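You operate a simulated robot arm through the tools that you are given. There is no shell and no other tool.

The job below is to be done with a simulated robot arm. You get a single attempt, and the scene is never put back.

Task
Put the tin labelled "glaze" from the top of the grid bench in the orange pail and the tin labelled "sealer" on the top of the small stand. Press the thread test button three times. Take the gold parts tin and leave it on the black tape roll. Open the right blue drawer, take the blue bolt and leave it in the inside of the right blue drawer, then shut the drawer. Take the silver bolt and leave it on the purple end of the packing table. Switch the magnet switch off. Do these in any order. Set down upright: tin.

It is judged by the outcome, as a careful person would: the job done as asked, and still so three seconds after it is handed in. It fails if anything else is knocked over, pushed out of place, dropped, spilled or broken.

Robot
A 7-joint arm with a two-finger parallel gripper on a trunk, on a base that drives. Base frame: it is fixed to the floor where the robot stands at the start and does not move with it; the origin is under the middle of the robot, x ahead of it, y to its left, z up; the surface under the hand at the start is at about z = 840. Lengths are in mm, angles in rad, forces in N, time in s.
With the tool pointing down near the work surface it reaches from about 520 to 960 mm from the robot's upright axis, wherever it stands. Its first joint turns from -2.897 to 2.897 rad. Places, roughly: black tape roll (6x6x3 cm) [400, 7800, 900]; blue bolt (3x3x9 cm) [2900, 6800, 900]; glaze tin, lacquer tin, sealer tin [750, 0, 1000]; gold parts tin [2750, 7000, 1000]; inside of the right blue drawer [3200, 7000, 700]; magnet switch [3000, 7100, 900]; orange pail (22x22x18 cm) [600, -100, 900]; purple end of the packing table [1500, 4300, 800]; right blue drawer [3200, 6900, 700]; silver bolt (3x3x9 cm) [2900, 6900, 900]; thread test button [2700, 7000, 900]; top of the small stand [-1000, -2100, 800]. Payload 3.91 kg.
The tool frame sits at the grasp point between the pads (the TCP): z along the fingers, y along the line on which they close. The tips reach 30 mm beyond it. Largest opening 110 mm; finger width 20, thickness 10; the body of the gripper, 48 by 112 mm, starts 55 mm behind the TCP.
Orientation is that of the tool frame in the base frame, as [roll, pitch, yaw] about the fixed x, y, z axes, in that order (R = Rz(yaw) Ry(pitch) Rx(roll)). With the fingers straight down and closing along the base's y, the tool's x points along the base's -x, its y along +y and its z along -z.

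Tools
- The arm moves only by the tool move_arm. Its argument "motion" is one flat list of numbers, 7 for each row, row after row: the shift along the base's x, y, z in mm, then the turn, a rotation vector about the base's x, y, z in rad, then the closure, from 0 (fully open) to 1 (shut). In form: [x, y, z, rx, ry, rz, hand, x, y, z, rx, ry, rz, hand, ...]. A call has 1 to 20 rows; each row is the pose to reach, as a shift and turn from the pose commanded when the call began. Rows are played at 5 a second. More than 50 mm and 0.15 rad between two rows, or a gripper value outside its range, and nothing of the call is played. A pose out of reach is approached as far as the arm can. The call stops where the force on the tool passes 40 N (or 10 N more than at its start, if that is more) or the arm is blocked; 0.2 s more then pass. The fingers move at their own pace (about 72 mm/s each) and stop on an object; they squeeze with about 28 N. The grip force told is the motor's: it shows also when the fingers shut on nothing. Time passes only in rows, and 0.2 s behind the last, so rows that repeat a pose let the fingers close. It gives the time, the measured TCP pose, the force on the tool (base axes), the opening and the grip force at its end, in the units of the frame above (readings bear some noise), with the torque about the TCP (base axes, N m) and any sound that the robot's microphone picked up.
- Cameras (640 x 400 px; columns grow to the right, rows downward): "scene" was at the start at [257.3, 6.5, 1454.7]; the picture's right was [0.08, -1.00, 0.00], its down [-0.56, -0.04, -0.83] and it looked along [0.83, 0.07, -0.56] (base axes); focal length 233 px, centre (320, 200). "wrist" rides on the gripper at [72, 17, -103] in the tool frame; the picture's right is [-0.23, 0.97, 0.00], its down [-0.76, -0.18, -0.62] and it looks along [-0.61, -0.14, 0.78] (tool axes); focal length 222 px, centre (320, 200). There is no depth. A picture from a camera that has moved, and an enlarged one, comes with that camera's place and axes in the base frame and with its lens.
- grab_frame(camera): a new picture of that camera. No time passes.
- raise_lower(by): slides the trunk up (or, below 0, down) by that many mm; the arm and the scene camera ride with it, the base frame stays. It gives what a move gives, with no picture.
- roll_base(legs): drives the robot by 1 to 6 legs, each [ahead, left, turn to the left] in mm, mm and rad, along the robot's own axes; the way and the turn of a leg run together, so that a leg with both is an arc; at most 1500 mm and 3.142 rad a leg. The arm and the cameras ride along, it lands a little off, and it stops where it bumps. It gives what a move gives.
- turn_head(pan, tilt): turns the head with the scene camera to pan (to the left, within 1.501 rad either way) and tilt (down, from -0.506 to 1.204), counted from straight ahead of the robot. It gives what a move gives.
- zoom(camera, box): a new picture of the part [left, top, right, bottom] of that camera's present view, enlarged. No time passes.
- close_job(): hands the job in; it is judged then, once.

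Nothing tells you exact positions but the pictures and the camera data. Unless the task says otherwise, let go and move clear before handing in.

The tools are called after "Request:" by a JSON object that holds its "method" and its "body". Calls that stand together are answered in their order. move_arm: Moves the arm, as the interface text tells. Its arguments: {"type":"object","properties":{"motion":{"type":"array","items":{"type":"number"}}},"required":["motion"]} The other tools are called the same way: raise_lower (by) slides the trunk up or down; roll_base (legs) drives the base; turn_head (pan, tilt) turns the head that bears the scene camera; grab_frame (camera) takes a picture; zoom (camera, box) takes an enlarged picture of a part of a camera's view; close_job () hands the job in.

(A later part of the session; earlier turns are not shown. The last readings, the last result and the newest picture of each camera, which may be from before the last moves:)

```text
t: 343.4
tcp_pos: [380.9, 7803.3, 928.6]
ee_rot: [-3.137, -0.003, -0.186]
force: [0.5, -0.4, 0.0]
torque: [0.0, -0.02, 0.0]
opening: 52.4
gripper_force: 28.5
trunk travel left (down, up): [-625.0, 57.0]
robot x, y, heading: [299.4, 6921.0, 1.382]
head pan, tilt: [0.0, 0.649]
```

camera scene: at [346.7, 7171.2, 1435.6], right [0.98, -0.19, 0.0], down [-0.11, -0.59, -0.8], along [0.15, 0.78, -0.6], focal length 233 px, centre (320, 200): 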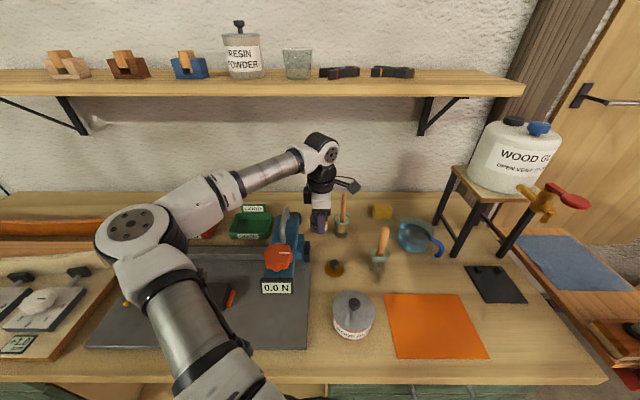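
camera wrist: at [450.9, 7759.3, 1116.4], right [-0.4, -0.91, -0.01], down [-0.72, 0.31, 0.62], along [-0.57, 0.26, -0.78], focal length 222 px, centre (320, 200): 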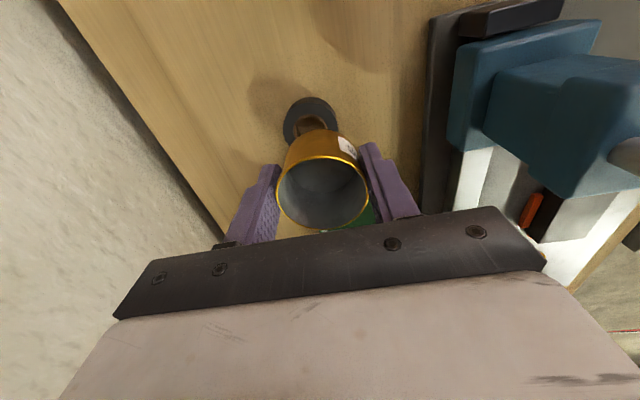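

Request:
{"method": "move_arm", "body": {"motion": [0, 0, -1.5, 0, 0, 0, 1, 0, 0, -3, 0, 0, 0, 1, 0, 0, -3, 0, 0, 0, 1]}}

Request:
{"method": "zoom", "body": {"camera": "wrist", "box": [250, 90, 390, 190]}}

```text
t: 344.2
tcp_pos: [381.6, 7804.7, 924.5]
ee_rot: [-3.136, -0.004, -0.188]
force: [-0.1, -0.8, -0.5]
torque: [-0.03, -0.02, 0.0]
opening: 52.4
gripper_force: 28.3
trunk travel left (down, up): [-625.0, 57.0]
robot x, y, heading: [302.1, 6922.7, 1.386]
head pan, tilt: [0.0, 0.649]
```

```text
4.00 times, centred on (320, 140) of wrist
camera zoom: at [449.5, 7772.9, 1027.5], right [-0.4, -0.91, -0.01], down [-0.72, 0.31, 0.62], along [-0.57, 0.26, -0.78], focal length 888 px, centre (320, 440)
```

zoom: 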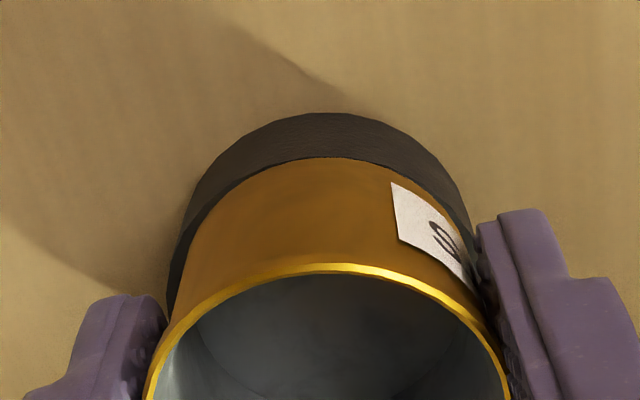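

The tin's base is visually touching the roll's top. I'll lower 1–3 mm more to confirm by force.

Request:
{"method": "move_arm", "body": {"motion": [0, 0, -1, 0, 0, 0, 1, 0, 0, -2, 0, 0, 0, 1, 0, 0, -2, 0, 0, 0, 1]}}

Request:
{"method": "move_arm", "body": {"motion": [0, 0, -1, 0, 0, 0, 1, 0, 0, -2, 0, 0, 0, 1, 0, 0, -2, 0, 0, 0, 1]}}

```text
t: 345.0
tcp_pos: [380.0, 7804.7, 924.0]
ee_rot: [-3.135, -0.004, -0.186]
force: [0.2, 1.0, 5.8]
torque: [0.0, 0.09, 0.01]
opening: 52.2
gripper_force: 27.8
trunk travel left (down, up): [-625.0, 57.0]
robot x, y, heading: [298.4, 6919.1, 1.383]
head pan, tilt: [0.0, 0.649]
```

```text
t: 345.8
tcp_pos: [381.2, 7804.2, 922.5]
ee_rot: [-3.132, -0.003, -0.188]
force: [-0.7, 3.2, 13.6]
torque: [0.09, 0.24, -0.03]
opening: 52.2
gripper_force: 28.2
trunk travel left (down, up): [-625.0, 57.0]
robot x, y, heading: [301.8, 6920.5, 1.381]
head pan, tilt: [0.0, 0.649]
```

Contact confirmed. I'll ease off 2 mm, open the fingers gently, and lift straight up.

Request:
{"method": "move_arm", "body": {"motion": [0, 0, 2, 0, 0, 0, 1, 0, 0, 2, 0, 0, 0, 0.48, 0, 0, 2, 0, 0, 0, 0.42, 0, 0, 2, 0, 0, 0, 0.4, 0, 0, 10, 0, 0, 0, 0.4, 0, 0, 30, 0, 0, 0, 0.4, 0, 0, 60, 0, 0, 0, 0.4, 0, 0, 88, 0, 0, 0, 0.4, 0, 0, 88, 0, 0, 0, 0.4]}}

Request:
{"method": "grab_frame", "body": {"camera": "wrist"}}

Request:
{"method": "zoom", "body": {"camera": "scene", "box": [250, 140, 370, 240]}}

```text
t: 347.8
tcp_pos: [380.2, 7806.0, 1007.7]
ee_rot: [-3.137, -0.004, -0.187]
force: [-0.1, 0.2, -0.2]
torque: [-0.03, 0.0, -0.04]
opening: 66.1
gripper_force: 0.1
trunk travel left (down, up): [-625.0, 57.0]
robot x, y, heading: [298.9, 6919.4, 1.385]
head pan, tilt: [0.0, 0.649]
```

```text
taken
camera wrist: at [449.3, 7775.2, 1111.0], right [-0.4, -0.91, -0.01], down [-0.72, 0.31, 0.62], along [-0.57, 0.26, -0.78], focal length 222 px, centre (320, 200)
```

wrist: 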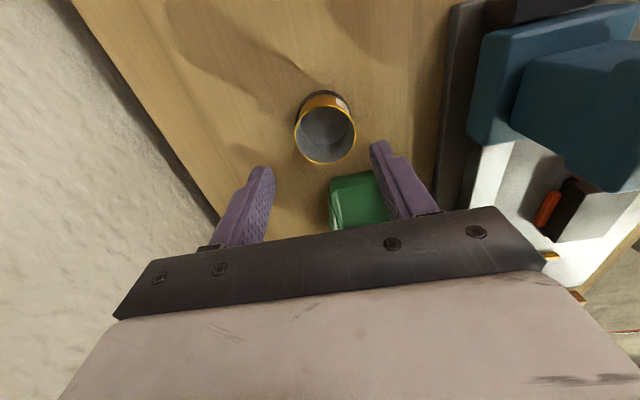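

```text
4.00 times, centred on (310, 190) of scene
camera zoom: at [346.8, 7171.6, 1435.5], right [0.98, -0.19, 0.0], down [-0.11, -0.59, -0.8], along [0.15, 0.78, -0.6], focal length 931 px, centre (360, 240)
```

zoom: 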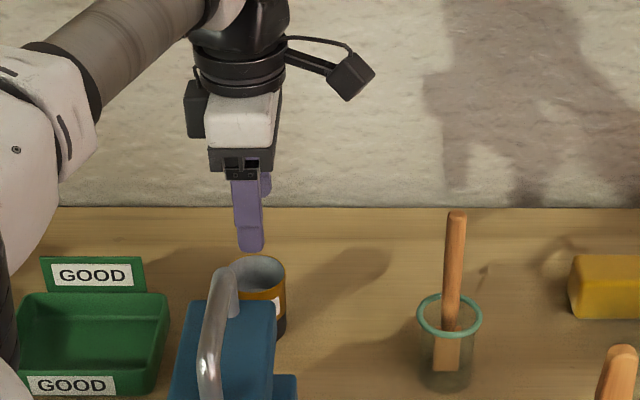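

The tin's body stands upright on the tape roll. I'll zoom to measure its rim centre for placing the lid.

Request:
{"method": "zoom", "body": {"camera": "wrist", "box": [270, 80, 390, 180]}}

```text
4.00 times, centred on (330, 130) of wrist
camera zoom: at [449.3, 7775.2, 1111.0], right [-0.4, -0.91, -0.01], down [-0.72, 0.31, 0.62], along [-0.57, 0.26, -0.78], focal length 888 px, centre (280, 480)
```

zoom: 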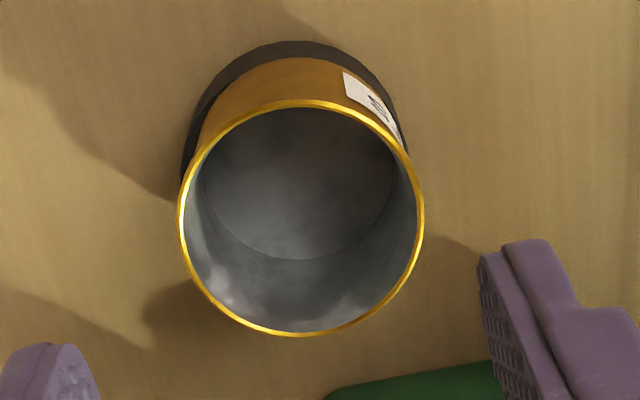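

The tin's body is centred on the roll. Now I'll retrace the path to the right and back to fetch the lid at about (470, 7579).

Request:
{"method": "move_arm", "body": {"motion": [22, -4, 5, 0, 0, 0, 0.4, 44, -8, 5, 0, 0, 0, 0.4, 66, -12, 5, 0, 0, 0, 0.4, 90, -16, 5, 0, 0, 0, 0.4, 86, -60, 5, 0, 0, 0, 0.4, 83, -105, 5, 0, 0, 0, 0.4, 82, -150, 5, 0, 0, 0, 0.4, 85, -190, 5, 0, 0, 0, 0.4, 90, -225, 5, 0, 0, 0, 0.4, 90, -225, 5, 0, 0, 0, 0.4]}}

Request:
{"method": "grab_frame", "body": {"camera": "wrist"}}

Request:
{"method": "zoom", "body": {"camera": "scene", "box": [230, 120, 430, 290]}}

```text
t: 350.0
tcp_pos: [471.6, 7580.0, 1015.8]
ee_rot: [-3.136, -0.004, -0.187]
force: [0.4, 0.6, 0.1]
torque: [0.04, -0.03, -0.01]
opening: 66.0
gripper_force: 0.0
trunk travel left (down, up): [-625.0, 57.0]
robot x, y, heading: [298.5, 6918.7, 1.38]
head pan, tilt: [0.0, 0.649]
```

```text
taken
camera wrist: at [541.0, 7548.5, 1118.6], right [-0.4, -0.91, -0.01], down [-0.72, 0.31, 0.62], along [-0.57, 0.26, -0.78], focal length 222 px, centre (320, 200)
```

wrist: 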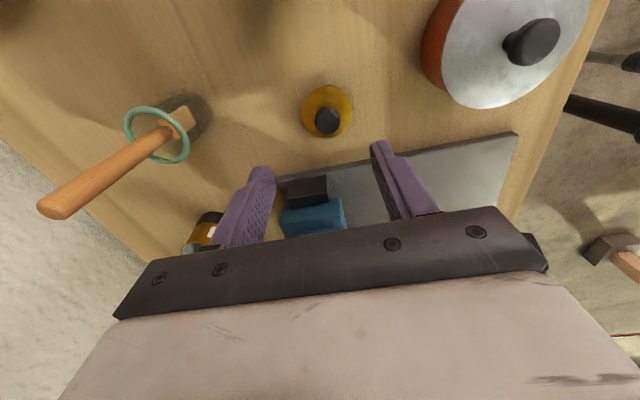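

```text
2.35 times, centred on (330, 205) of scene
camera zoom: at [346.9, 7171.6, 1435.5], right [0.98, -0.19, 0.0], down [-0.11, -0.59, -0.8], along [0.15, 0.78, -0.6], focal length 548 px, centre (296, 188)
```

zoom: 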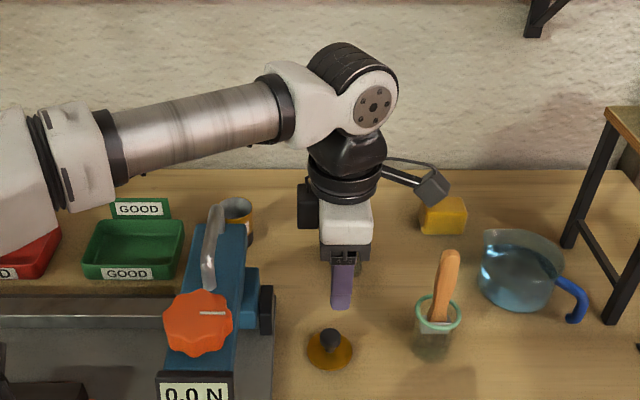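

The lid's knob is about 7 mm toward the robot from the finger line. I'll correct and lower to z≈950, then check.

Request:
{"method": "move_arm", "body": {"motion": [-2, -3, -25, 0, 0, 0, 0.45, -3, -6.5, -50, 0, 0, 0, 0.5, -3, -6.5, -66, 0, 0, 0, 0.5, -3, -6.5, -66, 0, 0, 0, 0.5]}}

Request:
{"method": "grab_frame", "body": {"camera": "wrist"}}

```text
t: 351.0
tcp_pos: [470.2, 7573.8, 946.1]
ee_rot: [-3.136, -0.001, -0.187]
force: [-0.4, -0.1, 0.3]
torque: [0.02, 0.0, -0.01]
opening: 54.9
gripper_force: 0.1
trunk travel left (down, up): [-625.0, 57.0]
robot x, y, heading: [298.9, 6918.8, 1.384]
head pan, tilt: [0.0, 0.649]
```

```text
taken
camera wrist: at [538.8, 7541.8, 1051.1], right [-0.4, -0.91, -0.01], down [-0.72, 0.31, 0.62], along [-0.57, 0.26, -0.78], focal length 222 px, centre (320, 200)
```

wrist: 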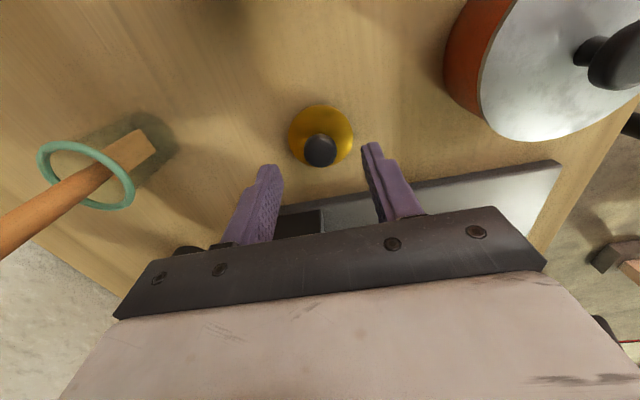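

Aligned. I'll lower to z≈908, grip the knob, and lift.

Request:
{"method": "move_arm", "body": {"motion": [0, 0, -20, 0, 0, 0, 0.5, 0, 0, -37, 0, 0, 0, 0.5, 0, 0, -37, 0, 0, 0, 0.7, 0, 0, -37, 0, 0, 0, 0.9, 0, 0, -37, 0, 0, 0, 1, 0, 0, -37, 0, 0, 0, 1]}}

Request:
{"method": "move_arm", "body": {"motion": [0, 0, 5, 0, 0, 0, 1, 0, 0, 15, 0, 0, 0, 1, 0, 0, 40, 0, 0, 0, 1, 0, 0, 75, 0, 0, 0, 1, 0, 0, 110, 0, 0, 0, 1, 0, 0, 110, 0, 0, 0, 1]}}

Request:
{"method": "grab_frame", "body": {"camera": "wrist"}}

```text
t: 352.4
tcp_pos: [469.8, 7572.3, 909.3]
ee_rot: [-3.135, -0.002, -0.187]
force: [0.0, -0.4, -0.1]
torque: [-0.03, 0.01, 0.0]
opening: 23.4
gripper_force: 27.8
trunk travel left (down, up): [-625.0, 57.0]
robot x, y, heading: [302.0, 6921.5, 1.381]
head pan, tilt: [0.0, 0.649]
```

```text
t: 353.8
tcp_pos: [467.4, 7571.4, 1020.3]
ee_rot: [-3.138, -0.003, -0.186]
force: [-0.6, -0.7, 0.4]
torque: [0.0, 0.02, 0.0]
opening: 23.5
gripper_force: 27.7
trunk travel left (down, up): [-625.0, 57.0]
robot x, y, heading: [296.8, 6919.0, 1.381]
head pan, tilt: [0.0, 0.649]
```

```text
taken
camera wrist: at [535.6, 7541.5, 1123.7], right [-0.4, -0.91, -0.01], down [-0.72, 0.31, 0.62], along [-0.57, 0.26, -0.78], focal length 222 px, centre (320, 200)
```

wrist: 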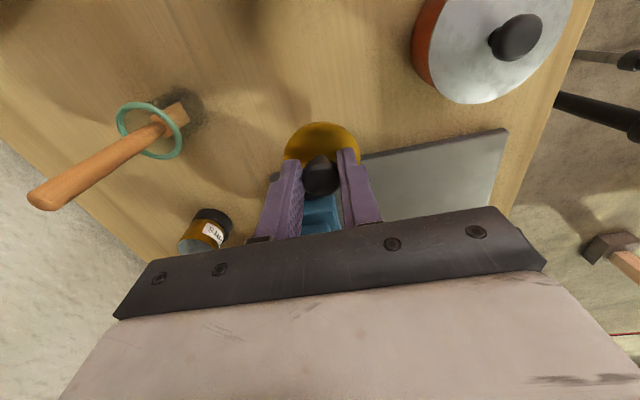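

The lid is held again. I'll carry it back along the same path to above the tin.

Request:
{"method": "move_arm", "body": {"motion": [-5, 45, -5, 0, 0, 0, 1, -6, 90, -8, 0, 0, 0, 1, -5, 135, -8, 0, 0, 0, 1, -2, 178, -8, 0, 0, 0, 1, 2, 216, -8, 0, 0, 0, 1, -20, 220, -8, 0, 0, 0, 1, -42, 224, -8, 0, 0, 0, 1, -65, 228, -8, 0, 0, 0, 1, -87, 230, -8, 0, 0, 0, 1, -87, 230, -8, 0, 0, 0, 1]}}

Request:
{"method": "grab_frame", "body": {"camera": "wrist"}}

Request:
{"method": "zoom", "body": {"camera": "wrist", "box": [270, 80, 390, 180]}}

Request:
{"method": "zoom", "body": {"camera": "scene", "box": [250, 140, 370, 240]}}

```text
t: 356.0
tcp_pos: [382.6, 7801.4, 1013.1]
ee_rot: [-3.135, -0.003, -0.184]
force: [-0.2, 0.9, -0.4]
torque: [-0.02, 0.0, 0.02]
opening: 23.3
gripper_force: 27.8
trunk travel left (down, up): [-625.0, 57.0]
robot x, y, heading: [301.3, 6918.1, 1.384]
head pan, tilt: [0.0, 0.649]
```

```text
taken
camera wrist: at [451.0, 7770.3, 1116.7], right [-0.4, -0.91, -0.01], down [-0.72, 0.31, 0.62], along [-0.57, 0.26, -0.78], focal length 222 px, centre (320, 200)
```

wrist: 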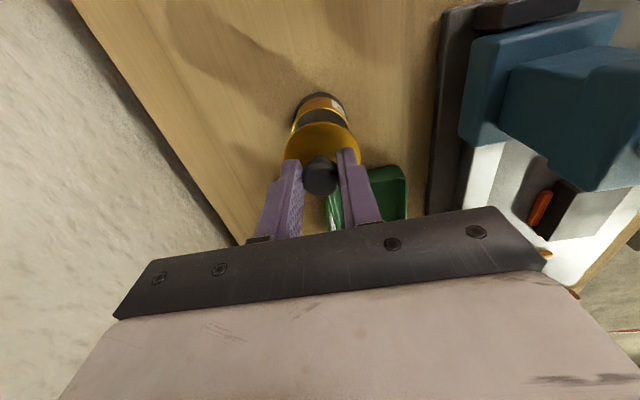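

```text
4.00 times, centred on (330, 130) of wrist
camera zoom: at [451.0, 7770.3, 1116.7], right [-0.4, -0.91, -0.01], down [-0.72, 0.31, 0.62], along [-0.57, 0.26, -0.78], focal length 888 px, centre (280, 480)
```

zoom: 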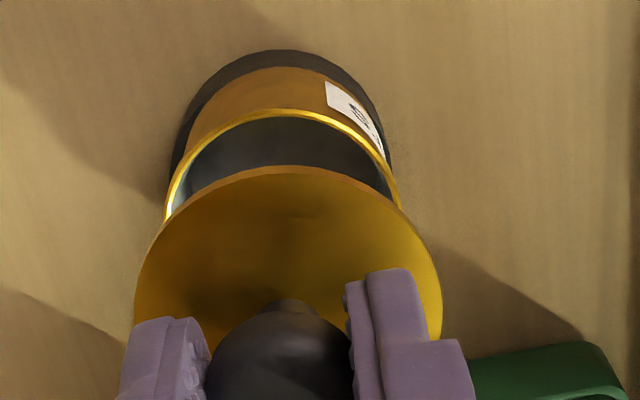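

```text
4.00 times, centred on (310, 190) of scene
camera zoom: at [347.0, 7171.5, 1435.5], right [0.98, -0.19, 0.0], down [-0.11, -0.59, -0.8], along [0.15, 0.78, -0.6], focal length 931 px, centre (360, 240)
```

zoom: 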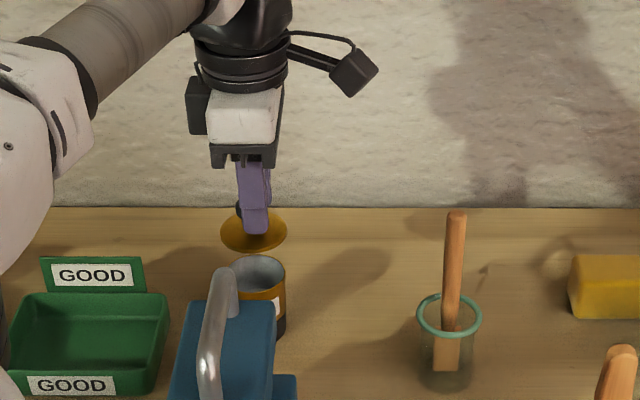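

Within 2 mm already. I'll make that small correction and lower to just above the rim, then check.

Request:
{"method": "move_arm", "body": {"motion": [-1, 1, -14, 0, 0, 0, 1, -1.7, 1.3, -28, 0, 0, 0, 1, -1.7, 1.3, -38, 0, 0, 0, 1, -1.7, 1.3, -38, 0, 0, 0, 1]}}

Request:
{"method": "zoom", "body": {"camera": "wrist", "box": [270, 80, 390, 180]}}

Request:
{"method": "zoom", "body": {"camera": "scene", "box": [250, 140, 370, 240]}}

```text
t: 357.0
tcp_pos: [379.9, 7802.8, 975.1]
ee_rot: [-3.137, -0.003, -0.185]
force: [0.5, -0.6, -0.5]
torque: [0.0, -0.01, 0.01]
opening: 23.4
gripper_force: 28.0
trunk travel left (down, up): [-625.0, 57.0]
robot x, y, heading: [299.8, 6919.0, 1.385]
head pan, tilt: [0.0, 0.649]
```

```text
4.00 times, centred on (330, 130) of wrist
camera zoom: at [448.5, 7772.2, 1078.5], right [-0.4, -0.91, -0.01], down [-0.72, 0.31, 0.62], along [-0.57, 0.26, -0.78], focal length 888 px, centre (280, 480)
```

zoom: 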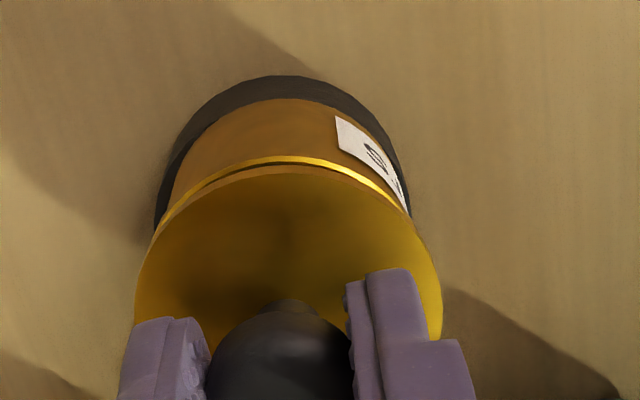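

```text
4.00 times, centred on (310, 190) of scene
camera zoom: at [346.9, 7171.5, 1435.6], right [0.98, -0.19, 0.0], down [-0.11, -0.59, -0.8], along [0.15, 0.78, -0.6], focal length 931 px, centre (360, 240)
```

zoom: 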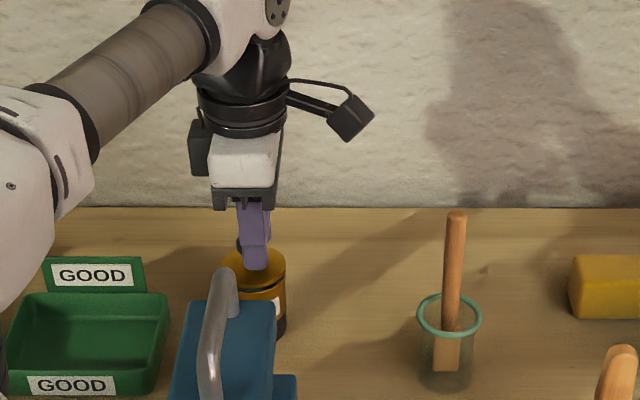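

Lid and rim are concentric. I'll lower onto the rim in small steps.

Request:
{"method": "move_arm", "body": {"motion": [0, 0, -3, 0, 0, 0, 1, 0, 0, -6, 0, 0, 0, 1, 0, 0, -6, 0, 0, 0, 1]}}

Request:
{"method": "move_arm", "body": {"motion": [0, 0, -1.5, 0, 0, 0, 1, 0, 0, -3, 0, 0, 0, 1, 0, 0, -3, 0, 0, 0, 1]}}

Request:
{"method": "zoom", "body": {"camera": "wrist", "box": [270, 80, 390, 180]}}

```text
t: 357.8
tcp_pos: [379.4, 7803.8, 968.9]
ee_rot: [-3.135, -0.003, -0.189]
force: [1.1, 0.2, 1.0]
torque: [0.08, -0.02, -0.02]
opening: 23.6
gripper_force: 27.8
trunk travel left (down, up): [-625.0, 57.0]
robot x, y, heading: [301.8, 6920.9, 1.381]
head pan, tilt: [0.0, 0.649]
heard: snap
```

```text
t: 358.6
tcp_pos: [379.5, 7803.1, 968.2]
ee_rot: [-3.132, -0.005, -0.186]
force: [1.9, 1.6, 14.2]
torque: [0.18, -0.09, -0.04]
opening: 23.5
gripper_force: 27.6
trunk travel left (down, up): [-625.0, 57.0]
robot x, y, heading: [299.8, 6918.2, 1.385]
head pan, tilt: [0.0, 0.649]
```

```text
4.00 times, centred on (330, 130) of wrist
camera zoom: at [448.0, 7771.5, 1071.9], right [-0.4, -0.91, -0.01], down [-0.72, 0.31, 0.62], along [-0.57, 0.26, -0.78], focal length 888 px, centre (280, 480)
```

zoom: 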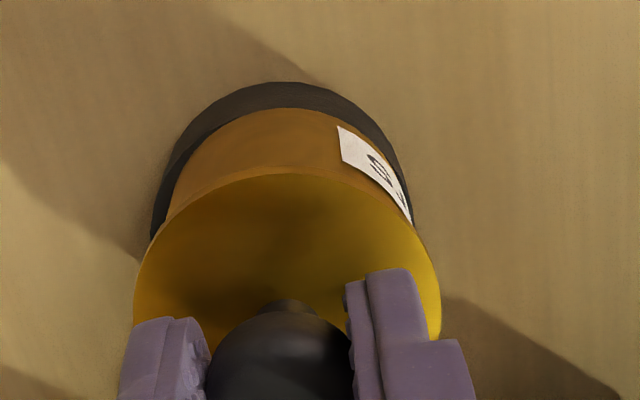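

The lid snapped onto the tin. I'll open the fingers in place, then lift straight up.

Request:
{"method": "move_arm", "body": {"motion": [0, 0, 1, 0, 0, 0, 0.85, 0, 0, 1, 0, 0, 0, 0.6, 0, 0, 1, 0, 0, 0, 0.55, 0, 0, 1, 0, 0, 0, 0.55]}}

Request:
{"method": "move_arm", "body": {"motion": [0, 0, 10, 0, 0, 0, 0.55, 0, 0, 25, 0, 0, 0, 0.55, 0, 0, 42, 0, 0, 0, 0.55, 0, 0, 42, 0, 0, 0, 0.55]}}

Request:
{"method": "zoom", "body": {"camera": "wrist", "box": [250, 60, 410, 190]}}

Request:
{"method": "zoom", "body": {"camera": "scene", "box": [250, 140, 370, 240]}}

```text
t: 359.6
tcp_pos: [378.1, 7803.9, 967.2]
ee_rot: [-3.136, -0.005, -0.186]
force: [0.5, -0.3, -0.3]
torque: [-0.01, -0.03, -0.02]
opening: 49.5
gripper_force: 0.1
trunk travel left (down, up): [-625.0, 57.0]
robot x, y, heading: [301.1, 6920.9, 1.386]
head pan, tilt: [0.0, 0.649]
```

```text
t: 360.6
tcp_pos: [380.4, 7804.0, 1008.5]
ee_rot: [-3.136, -0.003, -0.186]
force: [-0.2, -0.3, 0.1]
torque: [0.02, 0.02, 0.03]
opening: 49.4
gripper_force: 0.1
trunk travel left (down, up): [-625.0, 57.0]
robot x, y, heading: [298.3, 6916.3, 1.379]
head pan, tilt: [0.0, 0.649]
```

```text
3.08 times, centred on (330, 125) of wrist
camera zoom: at [449.0, 7772.5, 1111.1], right [-0.4, -0.91, -0.01], down [-0.72, 0.31, 0.62], along [-0.57, 0.26, -0.78], focal length 684 px, centre (289, 431)
```

zoom: 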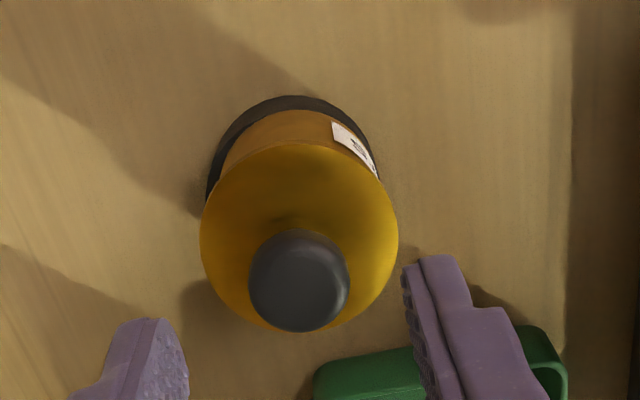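

```text
4.00 times, centred on (310, 190) of scene
camera zoom: at [346.9, 7171.6, 1435.5], right [0.98, -0.19, 0.0], down [-0.11, -0.59, -0.8], along [0.15, 0.78, -0.6], focal length 931 px, centre (360, 240)
```

zoom: 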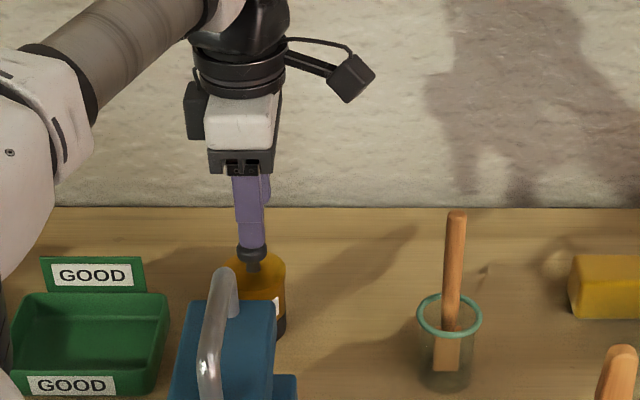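

The gold tin stands complete, upright on the black tape roll. I'll retrace right and back, then retract for the drive to the silver bolt.

Request:
{"method": "move_arm", "body": {"motion": [22, -4, 5, 0, 0, 0, 0.5, 44, -8, 5, 0, 0, 0, 0.5, 66, -12, 5, 0, 0, 0, 0.5, 90, -16, 5, 0, 0, 0, 0.5, 86, -60, 5, 0, 0, 0, 0.5, 82, -105, 5, 0, 0, 0, 0.5, 78, -150, 5, 0, 0, 0, 0.5, 74, -195, 10, 0, 0, 0, 0.5, 68, -240, 20, 0, 0, 0, 0.5, 62, -280, 40, 0, 0, 0, 0.5, 55, -315, 65, 0, 0, 0, 0.5, 48, -345, 100, 0, 0, 0, 0.5, 48, -345, 140, 0, 0, 0, 0.5, 48, -345, 140, 0, 0, 0, 0.5]}}

Request:
{"method": "grab_frame", "body": {"camera": "scene"}}

```text
t: 363.6
tcp_pos: [424.6, 7457.7, 1145.9]
ee_rot: [-3.137, -0.002, -0.186]
force: [-0.6, 0.3, 0.5]
torque: [-0.04, -0.03, -0.01]
opening: 55.1
gripper_force: 0.2
trunk travel left (down, up): [-625.0, 57.0]
robot x, y, heading: [298.8, 6922.0, 1.381]
head pan, tilt: [0.0, 0.649]
```

```text
taken
camera scene: at [346.8, 7171.5, 1435.5], right [0.98, -0.19, 0.0], down [-0.11, -0.59, -0.8], along [0.15, 0.78, -0.6], focal length 233 px, centre (320, 200)
```

scene: 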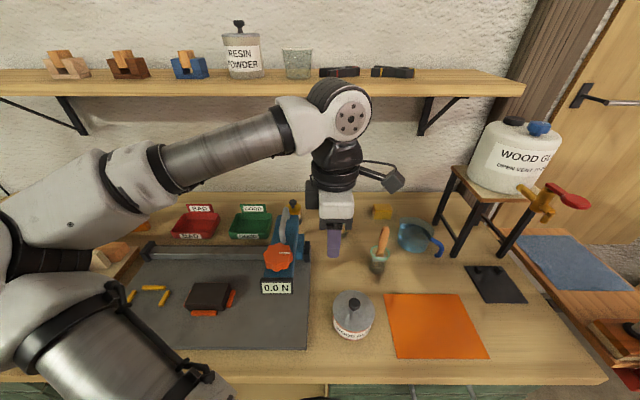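

All is in order here. I'll back away and strafe right to the blue-drawer bench for the silver bolt.

Request:
{"method": "roll_base", "body": {"legs": [[-600, 0, 0], [0, -1300, 0], [0, -1300, 0]]}}

Request:
{"method": "turn_head", "body": {"pan": 0.0, "tilt": 0.6}}

Request:
{"method": "grab_frame", "body": {"camera": "scene"}}

```text
t: 386.7
tcp_pos: [2864.6, 6317.7, 1144.9]
ee_rot: [-3.137, -0.005, -0.208]
force: [-0.8, -0.6, -0.2]
torque: [0.0, -0.01, 0.02]
opening: 55.1
gripper_force: 0.1
trunk travel left (down, up): [-625.0, 57.0]
robot x, y, heading: [2727.6, 5786.4, 1.36]
head pan, tilt: [0.0, 0.649]
```

```text
t: 387.4
tcp_pos: [2863.8, 6318.2, 1145.9]
ee_rot: [-3.134, -0.003, -0.208]
force: [0.4, -0.3, -0.4]
torque: [0.0, -0.01, 0.0]
opening: 54.8
gripper_force: 0.1
trunk travel left (down, up): [-625.0, 57.0]
robot x, y, heading: [2728.8, 5783.3, 1.361]
head pan, tilt: [0.0, 0.6]
```

```text
taken
camera scene: at [2779.3, 6034.3, 1439.8], right [0.98, -0.21, 0.0], down [-0.12, -0.55, -0.82], along [0.17, 0.81, -0.57], focal length 233 px, centre (320, 200)
```

scene: 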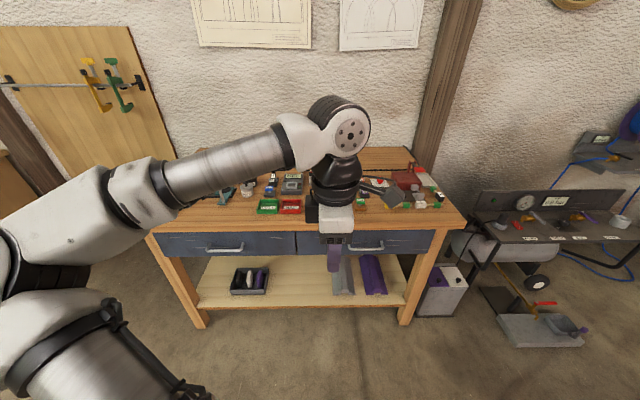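

I'll correct the heading and drive forward 370 mm.

Request:
{"method": "roll_base", "body": {"legs": [[0, 0, 0.028], [370, 0, 0]]}}

Request:
{"method": "grab_frame", "body": {"camera": "wrist"}}

Request:
{"method": "grab_frame", "body": {"camera": "scene"}}

```text
t: 390.1
tcp_pos: [2911.6, 6681.8, 1145.2]
ee_rot: [-3.135, -0.005, -0.177]
force: [0.3, -0.4, -1.0]
torque: [0.02, 0.01, 0.03]
opening: 55.0
gripper_force: 0.1
trunk travel left (down, up): [-625.0, 57.0]
robot x, y, heading: [2795.4, 6143.1, 1.394]
head pan, tilt: [0.0, 0.6]
```

```text
taken
camera wrist: at [2980.5, 6650.6, 1248.7], right [-0.39, -0.92, -0.01], down [-0.72, 0.31, 0.62], along [-0.57, 0.25, -0.78], focal length 222 px, centre (320, 200)
```

wrist: 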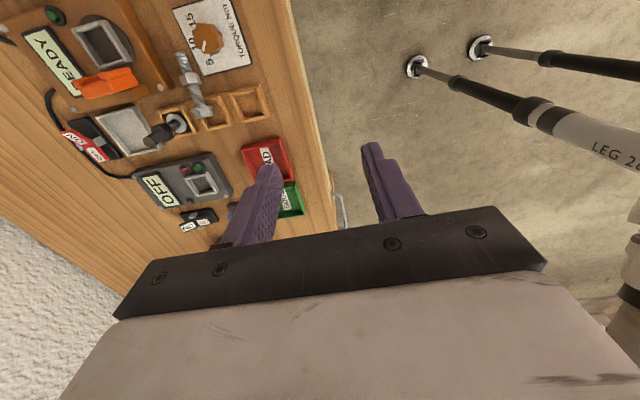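

```text
taken
camera scene: at [2836.6, 6395.9, 1439.7], right [0.98, -0.18, 0.0], down [-0.1, -0.56, -0.82], along [0.15, 0.81, -0.57], focal length 233 px, centre (320, 200)
```

scene: 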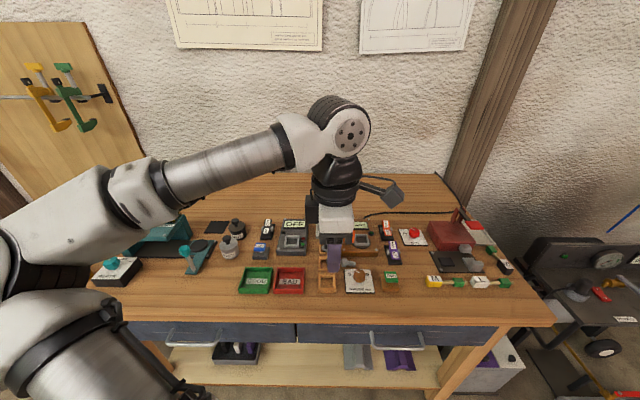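

I'll move above the silver bolt for a close look.

Request:
{"method": "move_arm", "body": {"motion": [9, 43, -10, 0, 0, 0, 0.5, 18, 86, -25, 0, 0, 0, 0.5, 28, 128, -40, 0, 0, 0, 0.5, 38, 168, -60, 0, 0, 0, 0.5, 38, 173, -75, 0, 0, 0, 0.5, 38, 173, -75, 0, 0, 0, 0.5]}}

Request:
{"method": "grab_frame", "body": {"camera": "wrist"}}

Request:
{"method": "zoom", "body": {"camera": "wrist", "box": [220, 60, 420, 200]}}

Request:
{"method": "zoom", "body": {"camera": "scene", "box": [300, 200, 410, 300]}}

```text
t: 391.5
tcp_pos: [2949.8, 6852.3, 1069.0]
ee_rot: [-3.136, -0.005, -0.177]
force: [0.2, -0.1, -0.4]
torque: [0.02, -0.02, 0.0]
opening: 55.1
gripper_force: 0.1
trunk travel left (down, up): [-625.0, 57.0]
robot x, y, heading: [2794.1, 6138.6, 1.395]
head pan, tilt: [0.0, 0.6]
```

```text
taken
camera wrist: at [3018.7, 6822.1, 1172.9], right [-0.39, -0.92, -0.01], down [-0.72, 0.31, 0.62], along [-0.57, 0.25, -0.78], focal length 222 px, centre (320, 200)
```

wrist: 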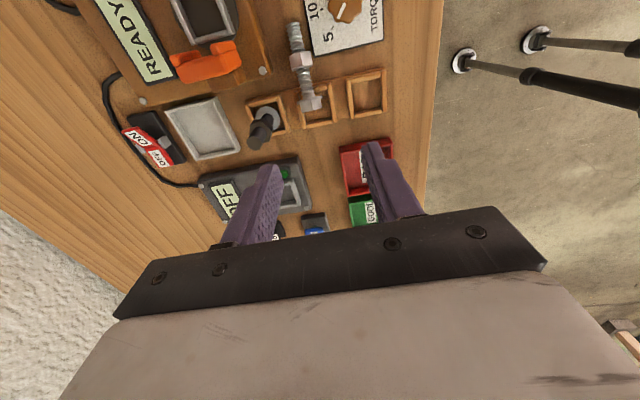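

```text
2.86 times, centred on (320, 130) of wrist
camera zoom: at [3018.7, 6822.1, 1172.9], right [-0.39, -0.92, -0.01], down [-0.72, 0.31, 0.62], along [-0.57, 0.25, -0.78], focal length 635 px, centre (320, 400)
```

zoom: 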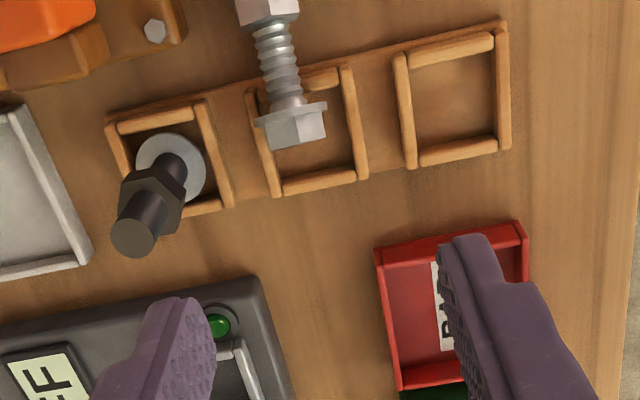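

```text
4.00 times, centred on (355, 250) of scene
camera zoom: at [2836.5, 6395.3, 1439.8], right [0.98, -0.18, 0.0], down [-0.1, -0.56, -0.83], along [0.15, 0.81, -0.56], focal length 931 px, centre (180, 0)
```

zoom: 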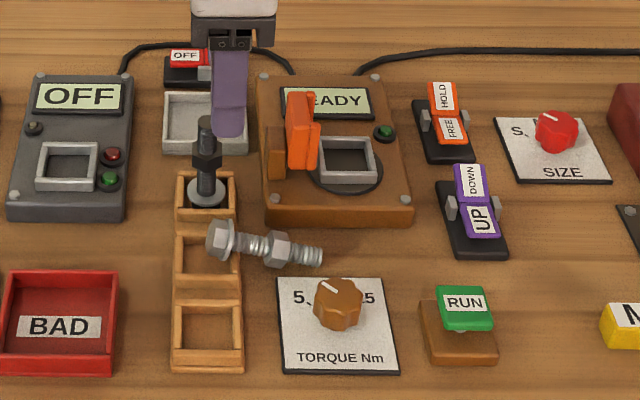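

The silver bolt slopes from the rack wall (head ≈(2952, 6862, 891)) down to the bench at its nut (≈(2996, 6858, 873)), close in front of the READY box. I'll go above its middle with a narrower opening for a precise look.

Request:
{"method": "move_arm", "body": {"motion": [12, 1, -25, 0, 0, 0, 0.6, 24, 3, -50, 0, 0, 0, 0.68, 36, 5, -75, 0, 0, 0, 0.7, 36, 5, -95, 0, 0, 0, 0.7, 36, 5, -95, 0, 0, 0, 0.7]}}

Request:
{"method": "grab_frame", "body": {"camera": "wrist"}}

Request:
{"method": "zoom", "body": {"camera": "wrist", "box": [250, 40, 410, 170]}}

```text
t: 392.7
tcp_pos: [2986.5, 6858.9, 975.9]
ee_rot: [-3.136, -0.003, -0.177]
force: [-0.4, -1.1, -0.3]
torque: [0.0, -0.01, -0.01]
opening: 32.9
gripper_force: 0.0
trunk travel left (down, up): [-625.0, 57.0]
robot x, y, heading: [2791.4, 6141.2, 1.39]
head pan, tilt: [0.0, 0.6]
```

```text
taken
camera wrist: at [3054.9, 6828.3, 1079.9], right [-0.39, -0.92, -0.01], down [-0.72, 0.31, 0.62], along [-0.57, 0.25, -0.78], focal length 222 px, centre (320, 200)
```

wrist: 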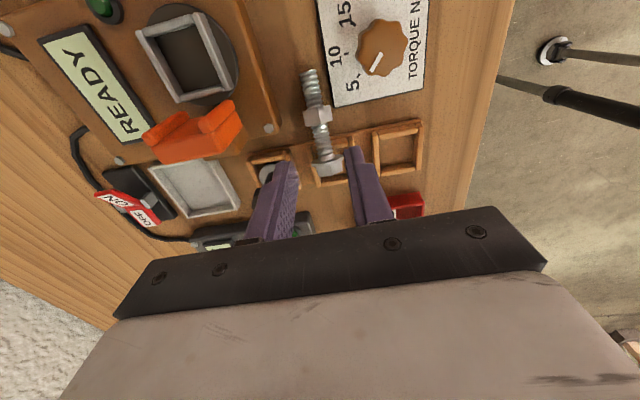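

```text
3.08 times, centred on (330, 105) of wrist
camera zoom: at [3054.9, 6828.3, 1079.9], right [-0.39, -0.92, -0.01], down [-0.72, 0.31, 0.62], along [-0.57, 0.25, -0.78], focal length 684 px, centre (289, 492)
```

zoom: 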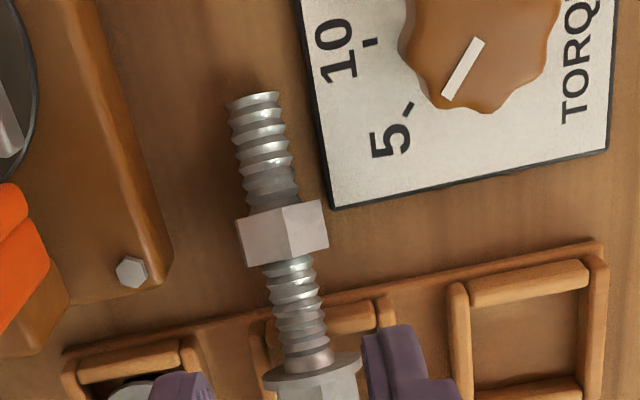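

The nut has vertical side flats and there's room for the fingers between the READY box and the torque plate. I'll shift 9 mm right over the nut, lower to z≈925 and check again.

Request:
{"method": "move_arm", "body": {"motion": [5, 0, -15, 0, 0, 0, 0.7, 9, 0, -32, 0, 0, 0, 0.7, 9, 0, -50, 0, 0, 0, 0.7, 9, 0, -50, 0, 0, 0, 0.7]}}

Request:
{"method": "zoom", "body": {"camera": "wrist", "box": [230, 60, 410, 200]}}

Request:
{"method": "zoom", "body": {"camera": "scene", "box": [310, 200, 410, 290]}}

```text
t: 393.7
tcp_pos: [2994.1, 6859.0, 924.7]
ee_rot: [-3.137, -0.003, -0.176]
force: [-0.5, 0.1, -0.1]
torque: [-0.03, -0.02, 0.03]
opening: 33.0
gripper_force: 0.0
trunk travel left (down, up): [-625.0, 57.0]
robot x, y, heading: [2789.0, 6143.6, 1.388]
head pan, tilt: [0.0, 0.6]
```

```text
2.86 times, centred on (320, 130) of wrist
camera zoom: at [3063.5, 6828.4, 1028.5], right [-0.39, -0.92, -0.01], down [-0.72, 0.31, 0.62], along [-0.57, 0.25, -0.78], focal length 635 px, centre (320, 400)
```

zoom: 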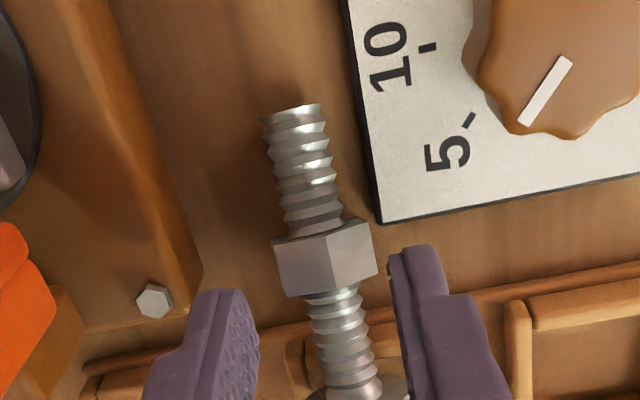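

```text
4.44 times, centred on (360, 245) of scene
camera zoom: at [2836.5, 6395.2, 1439.9], right [0.98, -0.18, 0.0], down [-0.1, -0.56, -0.83], along [0.15, 0.81, -0.56], focal length 1035 px, centre (142, 0)
```

zoom: 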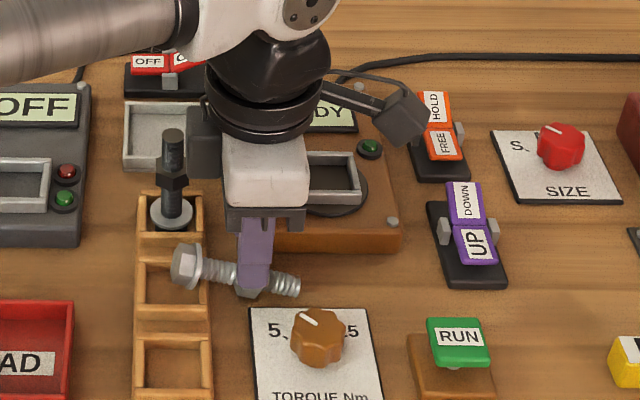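

Well aligned. I'll narrow the opening to ~30 mm, shift 1 mm toward the robot, lower to z≈897 and grip the nut.

Request:
{"method": "move_arm", "body": {"motion": [0, -1, 0, 0, 0, 0, 0.73, 0, -1, -10, 0, 0, 0, 0.73, 0, -1, -20, 0, 0, 0, 0.73, 0, -1, -27, 0, 0, 0, 0.73, 0, -1, -27, 0, 0, 0, 0.73]}}

Request:
{"method": "zoom", "body": {"camera": "wrist", "box": [230, 60, 410, 200]}}

```text
t: 394.9
tcp_pos: [2994.3, 6857.3, 899.2]
ee_rot: [-3.135, -0.005, -0.176]
force: [0.0, -0.1, -0.4]
torque: [-0.01, -0.02, -0.03]
opening: 29.9
gripper_force: 0.1
trunk travel left (down, up): [-625.0, 57.0]
robot x, y, heading: [2794.1, 6142.8, 1.392]
head pan, tilt: [0.0, 0.6]
```

```text
2.86 times, centred on (320, 130) of wrist
camera zoom: at [3063.3, 6827.1, 1001.9], right [-0.39, -0.92, -0.01], down [-0.72, 0.31, 0.62], along [-0.57, 0.25, -0.78], focal length 635 px, centre (320, 400)
```

zoom: 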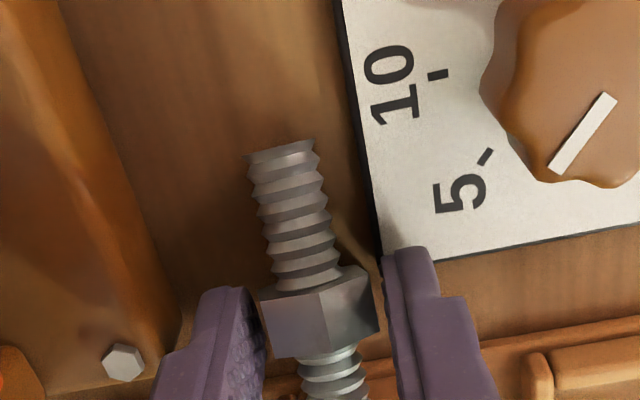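

The nut is right between the fingers. I'll close and lift gently.

Request:
{"method": "move_arm", "body": {"motion": [0, 0, -1, 0, 0, 0, 0.8, 0, 0, -1, 0, 0, 0, 0.9, 0, 0, -1, 0, 0, 0, 1, 0, 0, -1, 0, 0, 0, 1, 0, 0, -1, 0, 0, 0, 1]}}

Request:
{"method": "move_arm", "body": {"motion": [0, 0, 3, 0, 0, 0, 1, 0, 0, 8, 0, 0, 0, 1, 0, 0, 16, 0, 0, 0, 1, 0, 0, 30, 0, 0, 0, 1, 0, 0, 50, 0, 0, 0, 1, 0, 0, 70, 0, 0, 0, 1, 0, 0, 70, 0, 0, 0, 1]}}

Request:
{"method": "zoom", "body": {"camera": "wrist", "box": [210, 40, 430, 220]}}

Request:
{"method": "zoom", "body": {"camera": "scene", "box": [300, 180, 420, 290]}}

```text
t: 396.1
tcp_pos: [2995.6, 6858.1, 897.0]
ee_rot: [-3.135, -0.004, -0.176]
force: [0.8, 3.3, 11.3]
torque: [0.06, 0.0, 0.0]
opening: 25.9
gripper_force: 28.5
trunk travel left (down, up): [-625.0, 57.0]
robot x, y, heading: [2791.2, 6139.8, 1.392]
head pan, tilt: [0.0, 0.6]
```

```text
t: 397.7
tcp_pos: [2994.4, 6857.5, 968.3]
ee_rot: [-3.136, -0.004, -0.176]
force: [0.2, -0.2, -1.8]
torque: [-0.02, 0.01, 0.0]
opening: 25.9
gripper_force: 28.0
trunk travel left (down, up): [-625.0, 57.0]
robot x, y, heading: [2791.0, 6142.4, 1.391]
head pan, tilt: [0.0, 0.6]
```

```text
2.22 times, centred on (320, 130) of wrist
camera zoom: at [3064.0, 6826.6, 1071.5], right [-0.39, -0.92, -0.01], down [-0.72, 0.31, 0.62], along [-0.57, 0.25, -0.78], focal length 494 px, centre (320, 356)
```

zoom: 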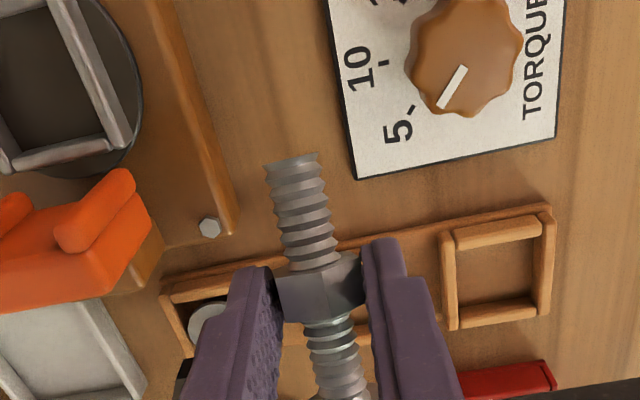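

```text
3.64 times, centred on (360, 235) of scene
camera zoom: at [2836.5, 6395.6, 1439.7], right [0.98, -0.18, 0.0], down [-0.1, -0.56, -0.82], along [0.15, 0.81, -0.57], focal length 847 px, centre (174, 73)
```

zoom: 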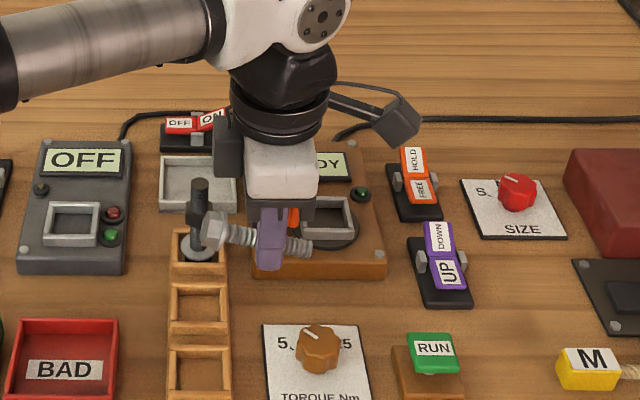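

The silver bolt is held by its nut. I'll lift it high and retract.

Request:
{"method": "move_arm", "body": {"motion": [0, 0, 40, 0, 0, 0, 1, 0, 0, 80, 0, 0, 0, 1, 0, 0, 120, 0, 0, 0, 1, -10, -20, 155, 0, 0, 0, 1, -30, -55, 175, 0, 0, 0, 1, -52, -92, 180, 0, 0, 0, 1, -74, -130, 180, 0, 0, 0, 1, -96, -168, 180, 0, 0, 0, 1, -106, -185, 180, 0, 0, 0, 1, -106, -185, 180, 0, 0, 0, 1]}}

Request:
{"method": "grab_frame", "body": {"camera": "wrist"}}

Request:
{"method": "grab_frame", "body": {"camera": "scene"}}

```text
t: 399.9
tcp_pos: [2889.1, 6673.0, 1145.8]
ee_rot: [-3.137, -0.004, -0.177]
force: [0.8, -0.4, -1.9]
torque: [-0.02, -0.04, 0.0]
opening: 26.2
gripper_force: 28.2
trunk travel left (down, up): [-625.0, 57.0]
robot x, y, heading: [2792.1, 6138.5, 1.397]
head pan, tilt: [0.0, 0.6]
```

```text
taken
camera wrist: at [2958.2, 6642.7, 1249.5], right [-0.39, -0.92, -0.01], down [-0.72, 0.31, 0.62], along [-0.57, 0.25, -0.78], focal length 222 px, centre (320, 200)
```

wrist: 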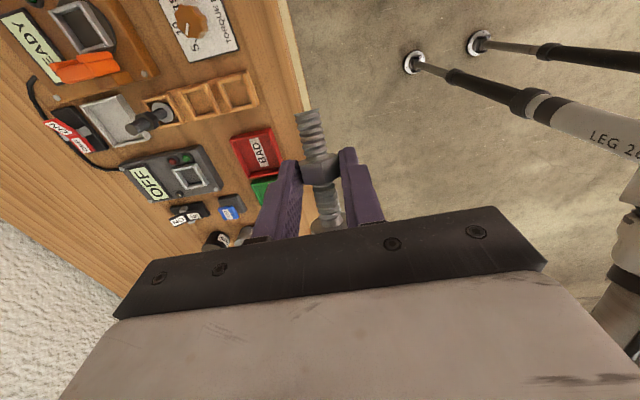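

```text
taken
camera scene: at [2836.5, 6395.5, 1439.8], right [0.98, -0.18, 0.0], down [-0.1, -0.56, -0.82], along [0.15, 0.81, -0.57], focal length 233 px, centre (320, 200)
```

scene: 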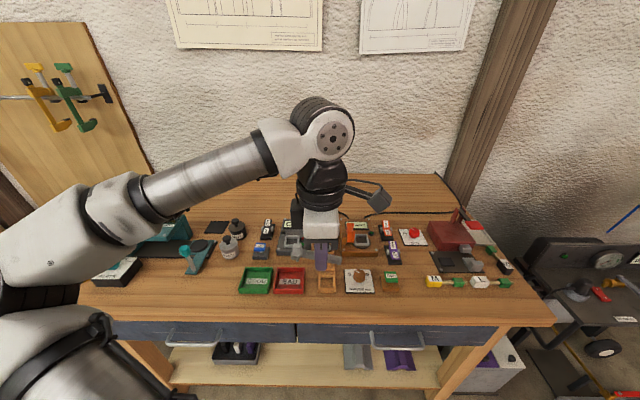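

The bolt is held and the bench is in order. Now I'll drive around to stand north of the packing table's purple end, facing it.

Request:
{"method": "roll_base", "body": {"legs": [[-320, 0, 0], [0, 0, 2.25], [1200, 0, 0], [0, 0, 0.89]]}}

Request:
{"method": "turn_head", "body": {"pan": 0.0, "tilt": 0.55}}

Request:
{"method": "grab_frame", "body": {"camera": "scene"}}

```text
t: 415.5
tcp_pos: [1631.8, 4697.0, 1146.1]
ee_rot: [-3.136, -0.003, 3.006]
force: [-0.2, 0.0, -2.4]
torque: [0.01, 0.05, -0.01]
opening: 24.8
gripper_force: 28.1
trunk travel left (down, up): [-625.0, 57.0]
robot x, y, heading: [1705.2, 5237.2, -1.708]
head pan, tilt: [0.0, 0.6]
```

```text
t: 416.1
tcp_pos: [1632.2, 4697.5, 1146.2]
ee_rot: [-3.136, -0.002, 3.008]
force: [-0.2, -0.5, -2.1]
torque: [-0.07, -0.01, -0.02]
opening: 25.0
gripper_force: 27.6
trunk travel left (down, up): [-625.0, 57.0]
robot x, y, heading: [1711.1, 5234.9, -1.711]
head pan, tilt: [0.0, 0.55]
```

```text
taken
camera scene: at [1670.0, 4975.1, 1444.3], right [-0.99, 0.14, 0.0], down [0.07, 0.52, -0.85], along [-0.12, -0.84, -0.52], focal length 233 px, centre (320, 200)
```

scene: 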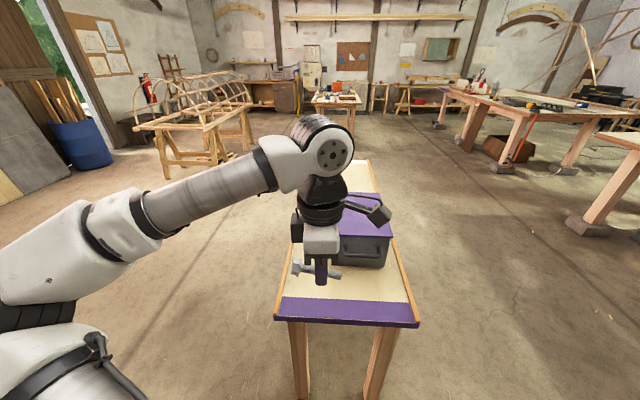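

I see the purple strip across the table's near end (about 77 × 400 mm, centre ≈(1536, 4571)). I'll zoom in on the strip and on the bolt in the hand.

Request:
{"method": "zoom", "body": {"camera": "scene", "box": [250, 180, 440, 340]}}

Request:
{"method": "zoom", "body": {"camera": "scene", "box": [270, 220, 370, 300]}}

Request:
{"method": "grab_frame", "body": {"camera": "wrist"}}

```text
2.50 times, centred on (345, 260) of scene
camera zoom: at [1670.0, 4975.1, 1444.3], right [-0.99, 0.14, 0.0], down [0.07, 0.52, -0.85], along [-0.12, -0.84, -0.52], focal length 582 px, centre (258, 50)
```

zoom: 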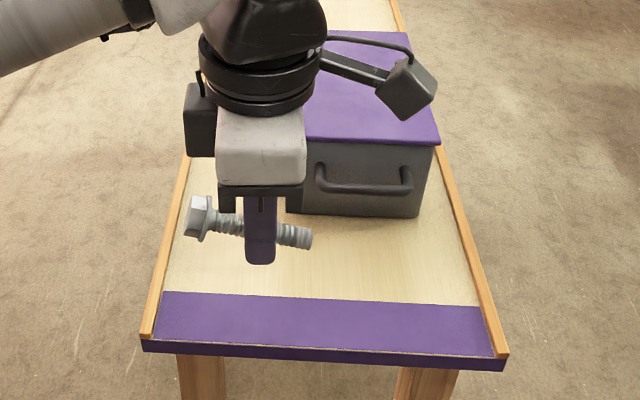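

```text
5.00 times, centred on (320, 260) of scene
camera zoom: at [1670.0, 4975.1, 1444.3], right [-0.99, 0.14, 0.0], down [0.07, 0.52, -0.85], along [-0.12, -0.84, -0.52], focal length 1164 px, centre (320, -100)
```

zoom: 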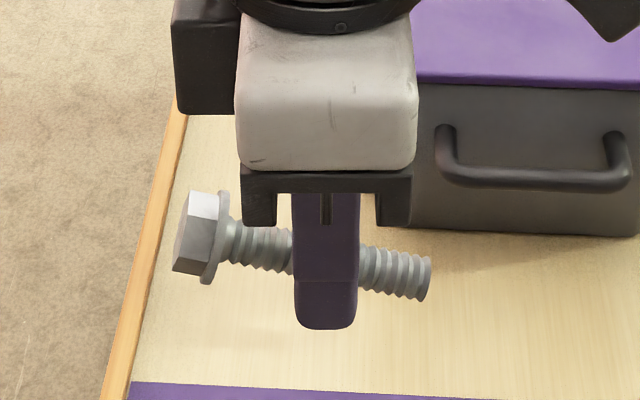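

```text
taken
camera wrist: at [1563.3, 4723.7, 1249.4], right [0.36, 0.93, -0.01], down [0.73, -0.28, 0.62], along [0.58, -0.23, -0.78], focal length 222 px, centre (320, 200)
```

wrist: 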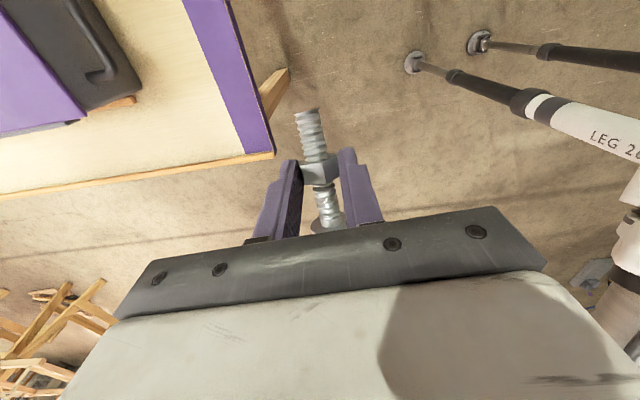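

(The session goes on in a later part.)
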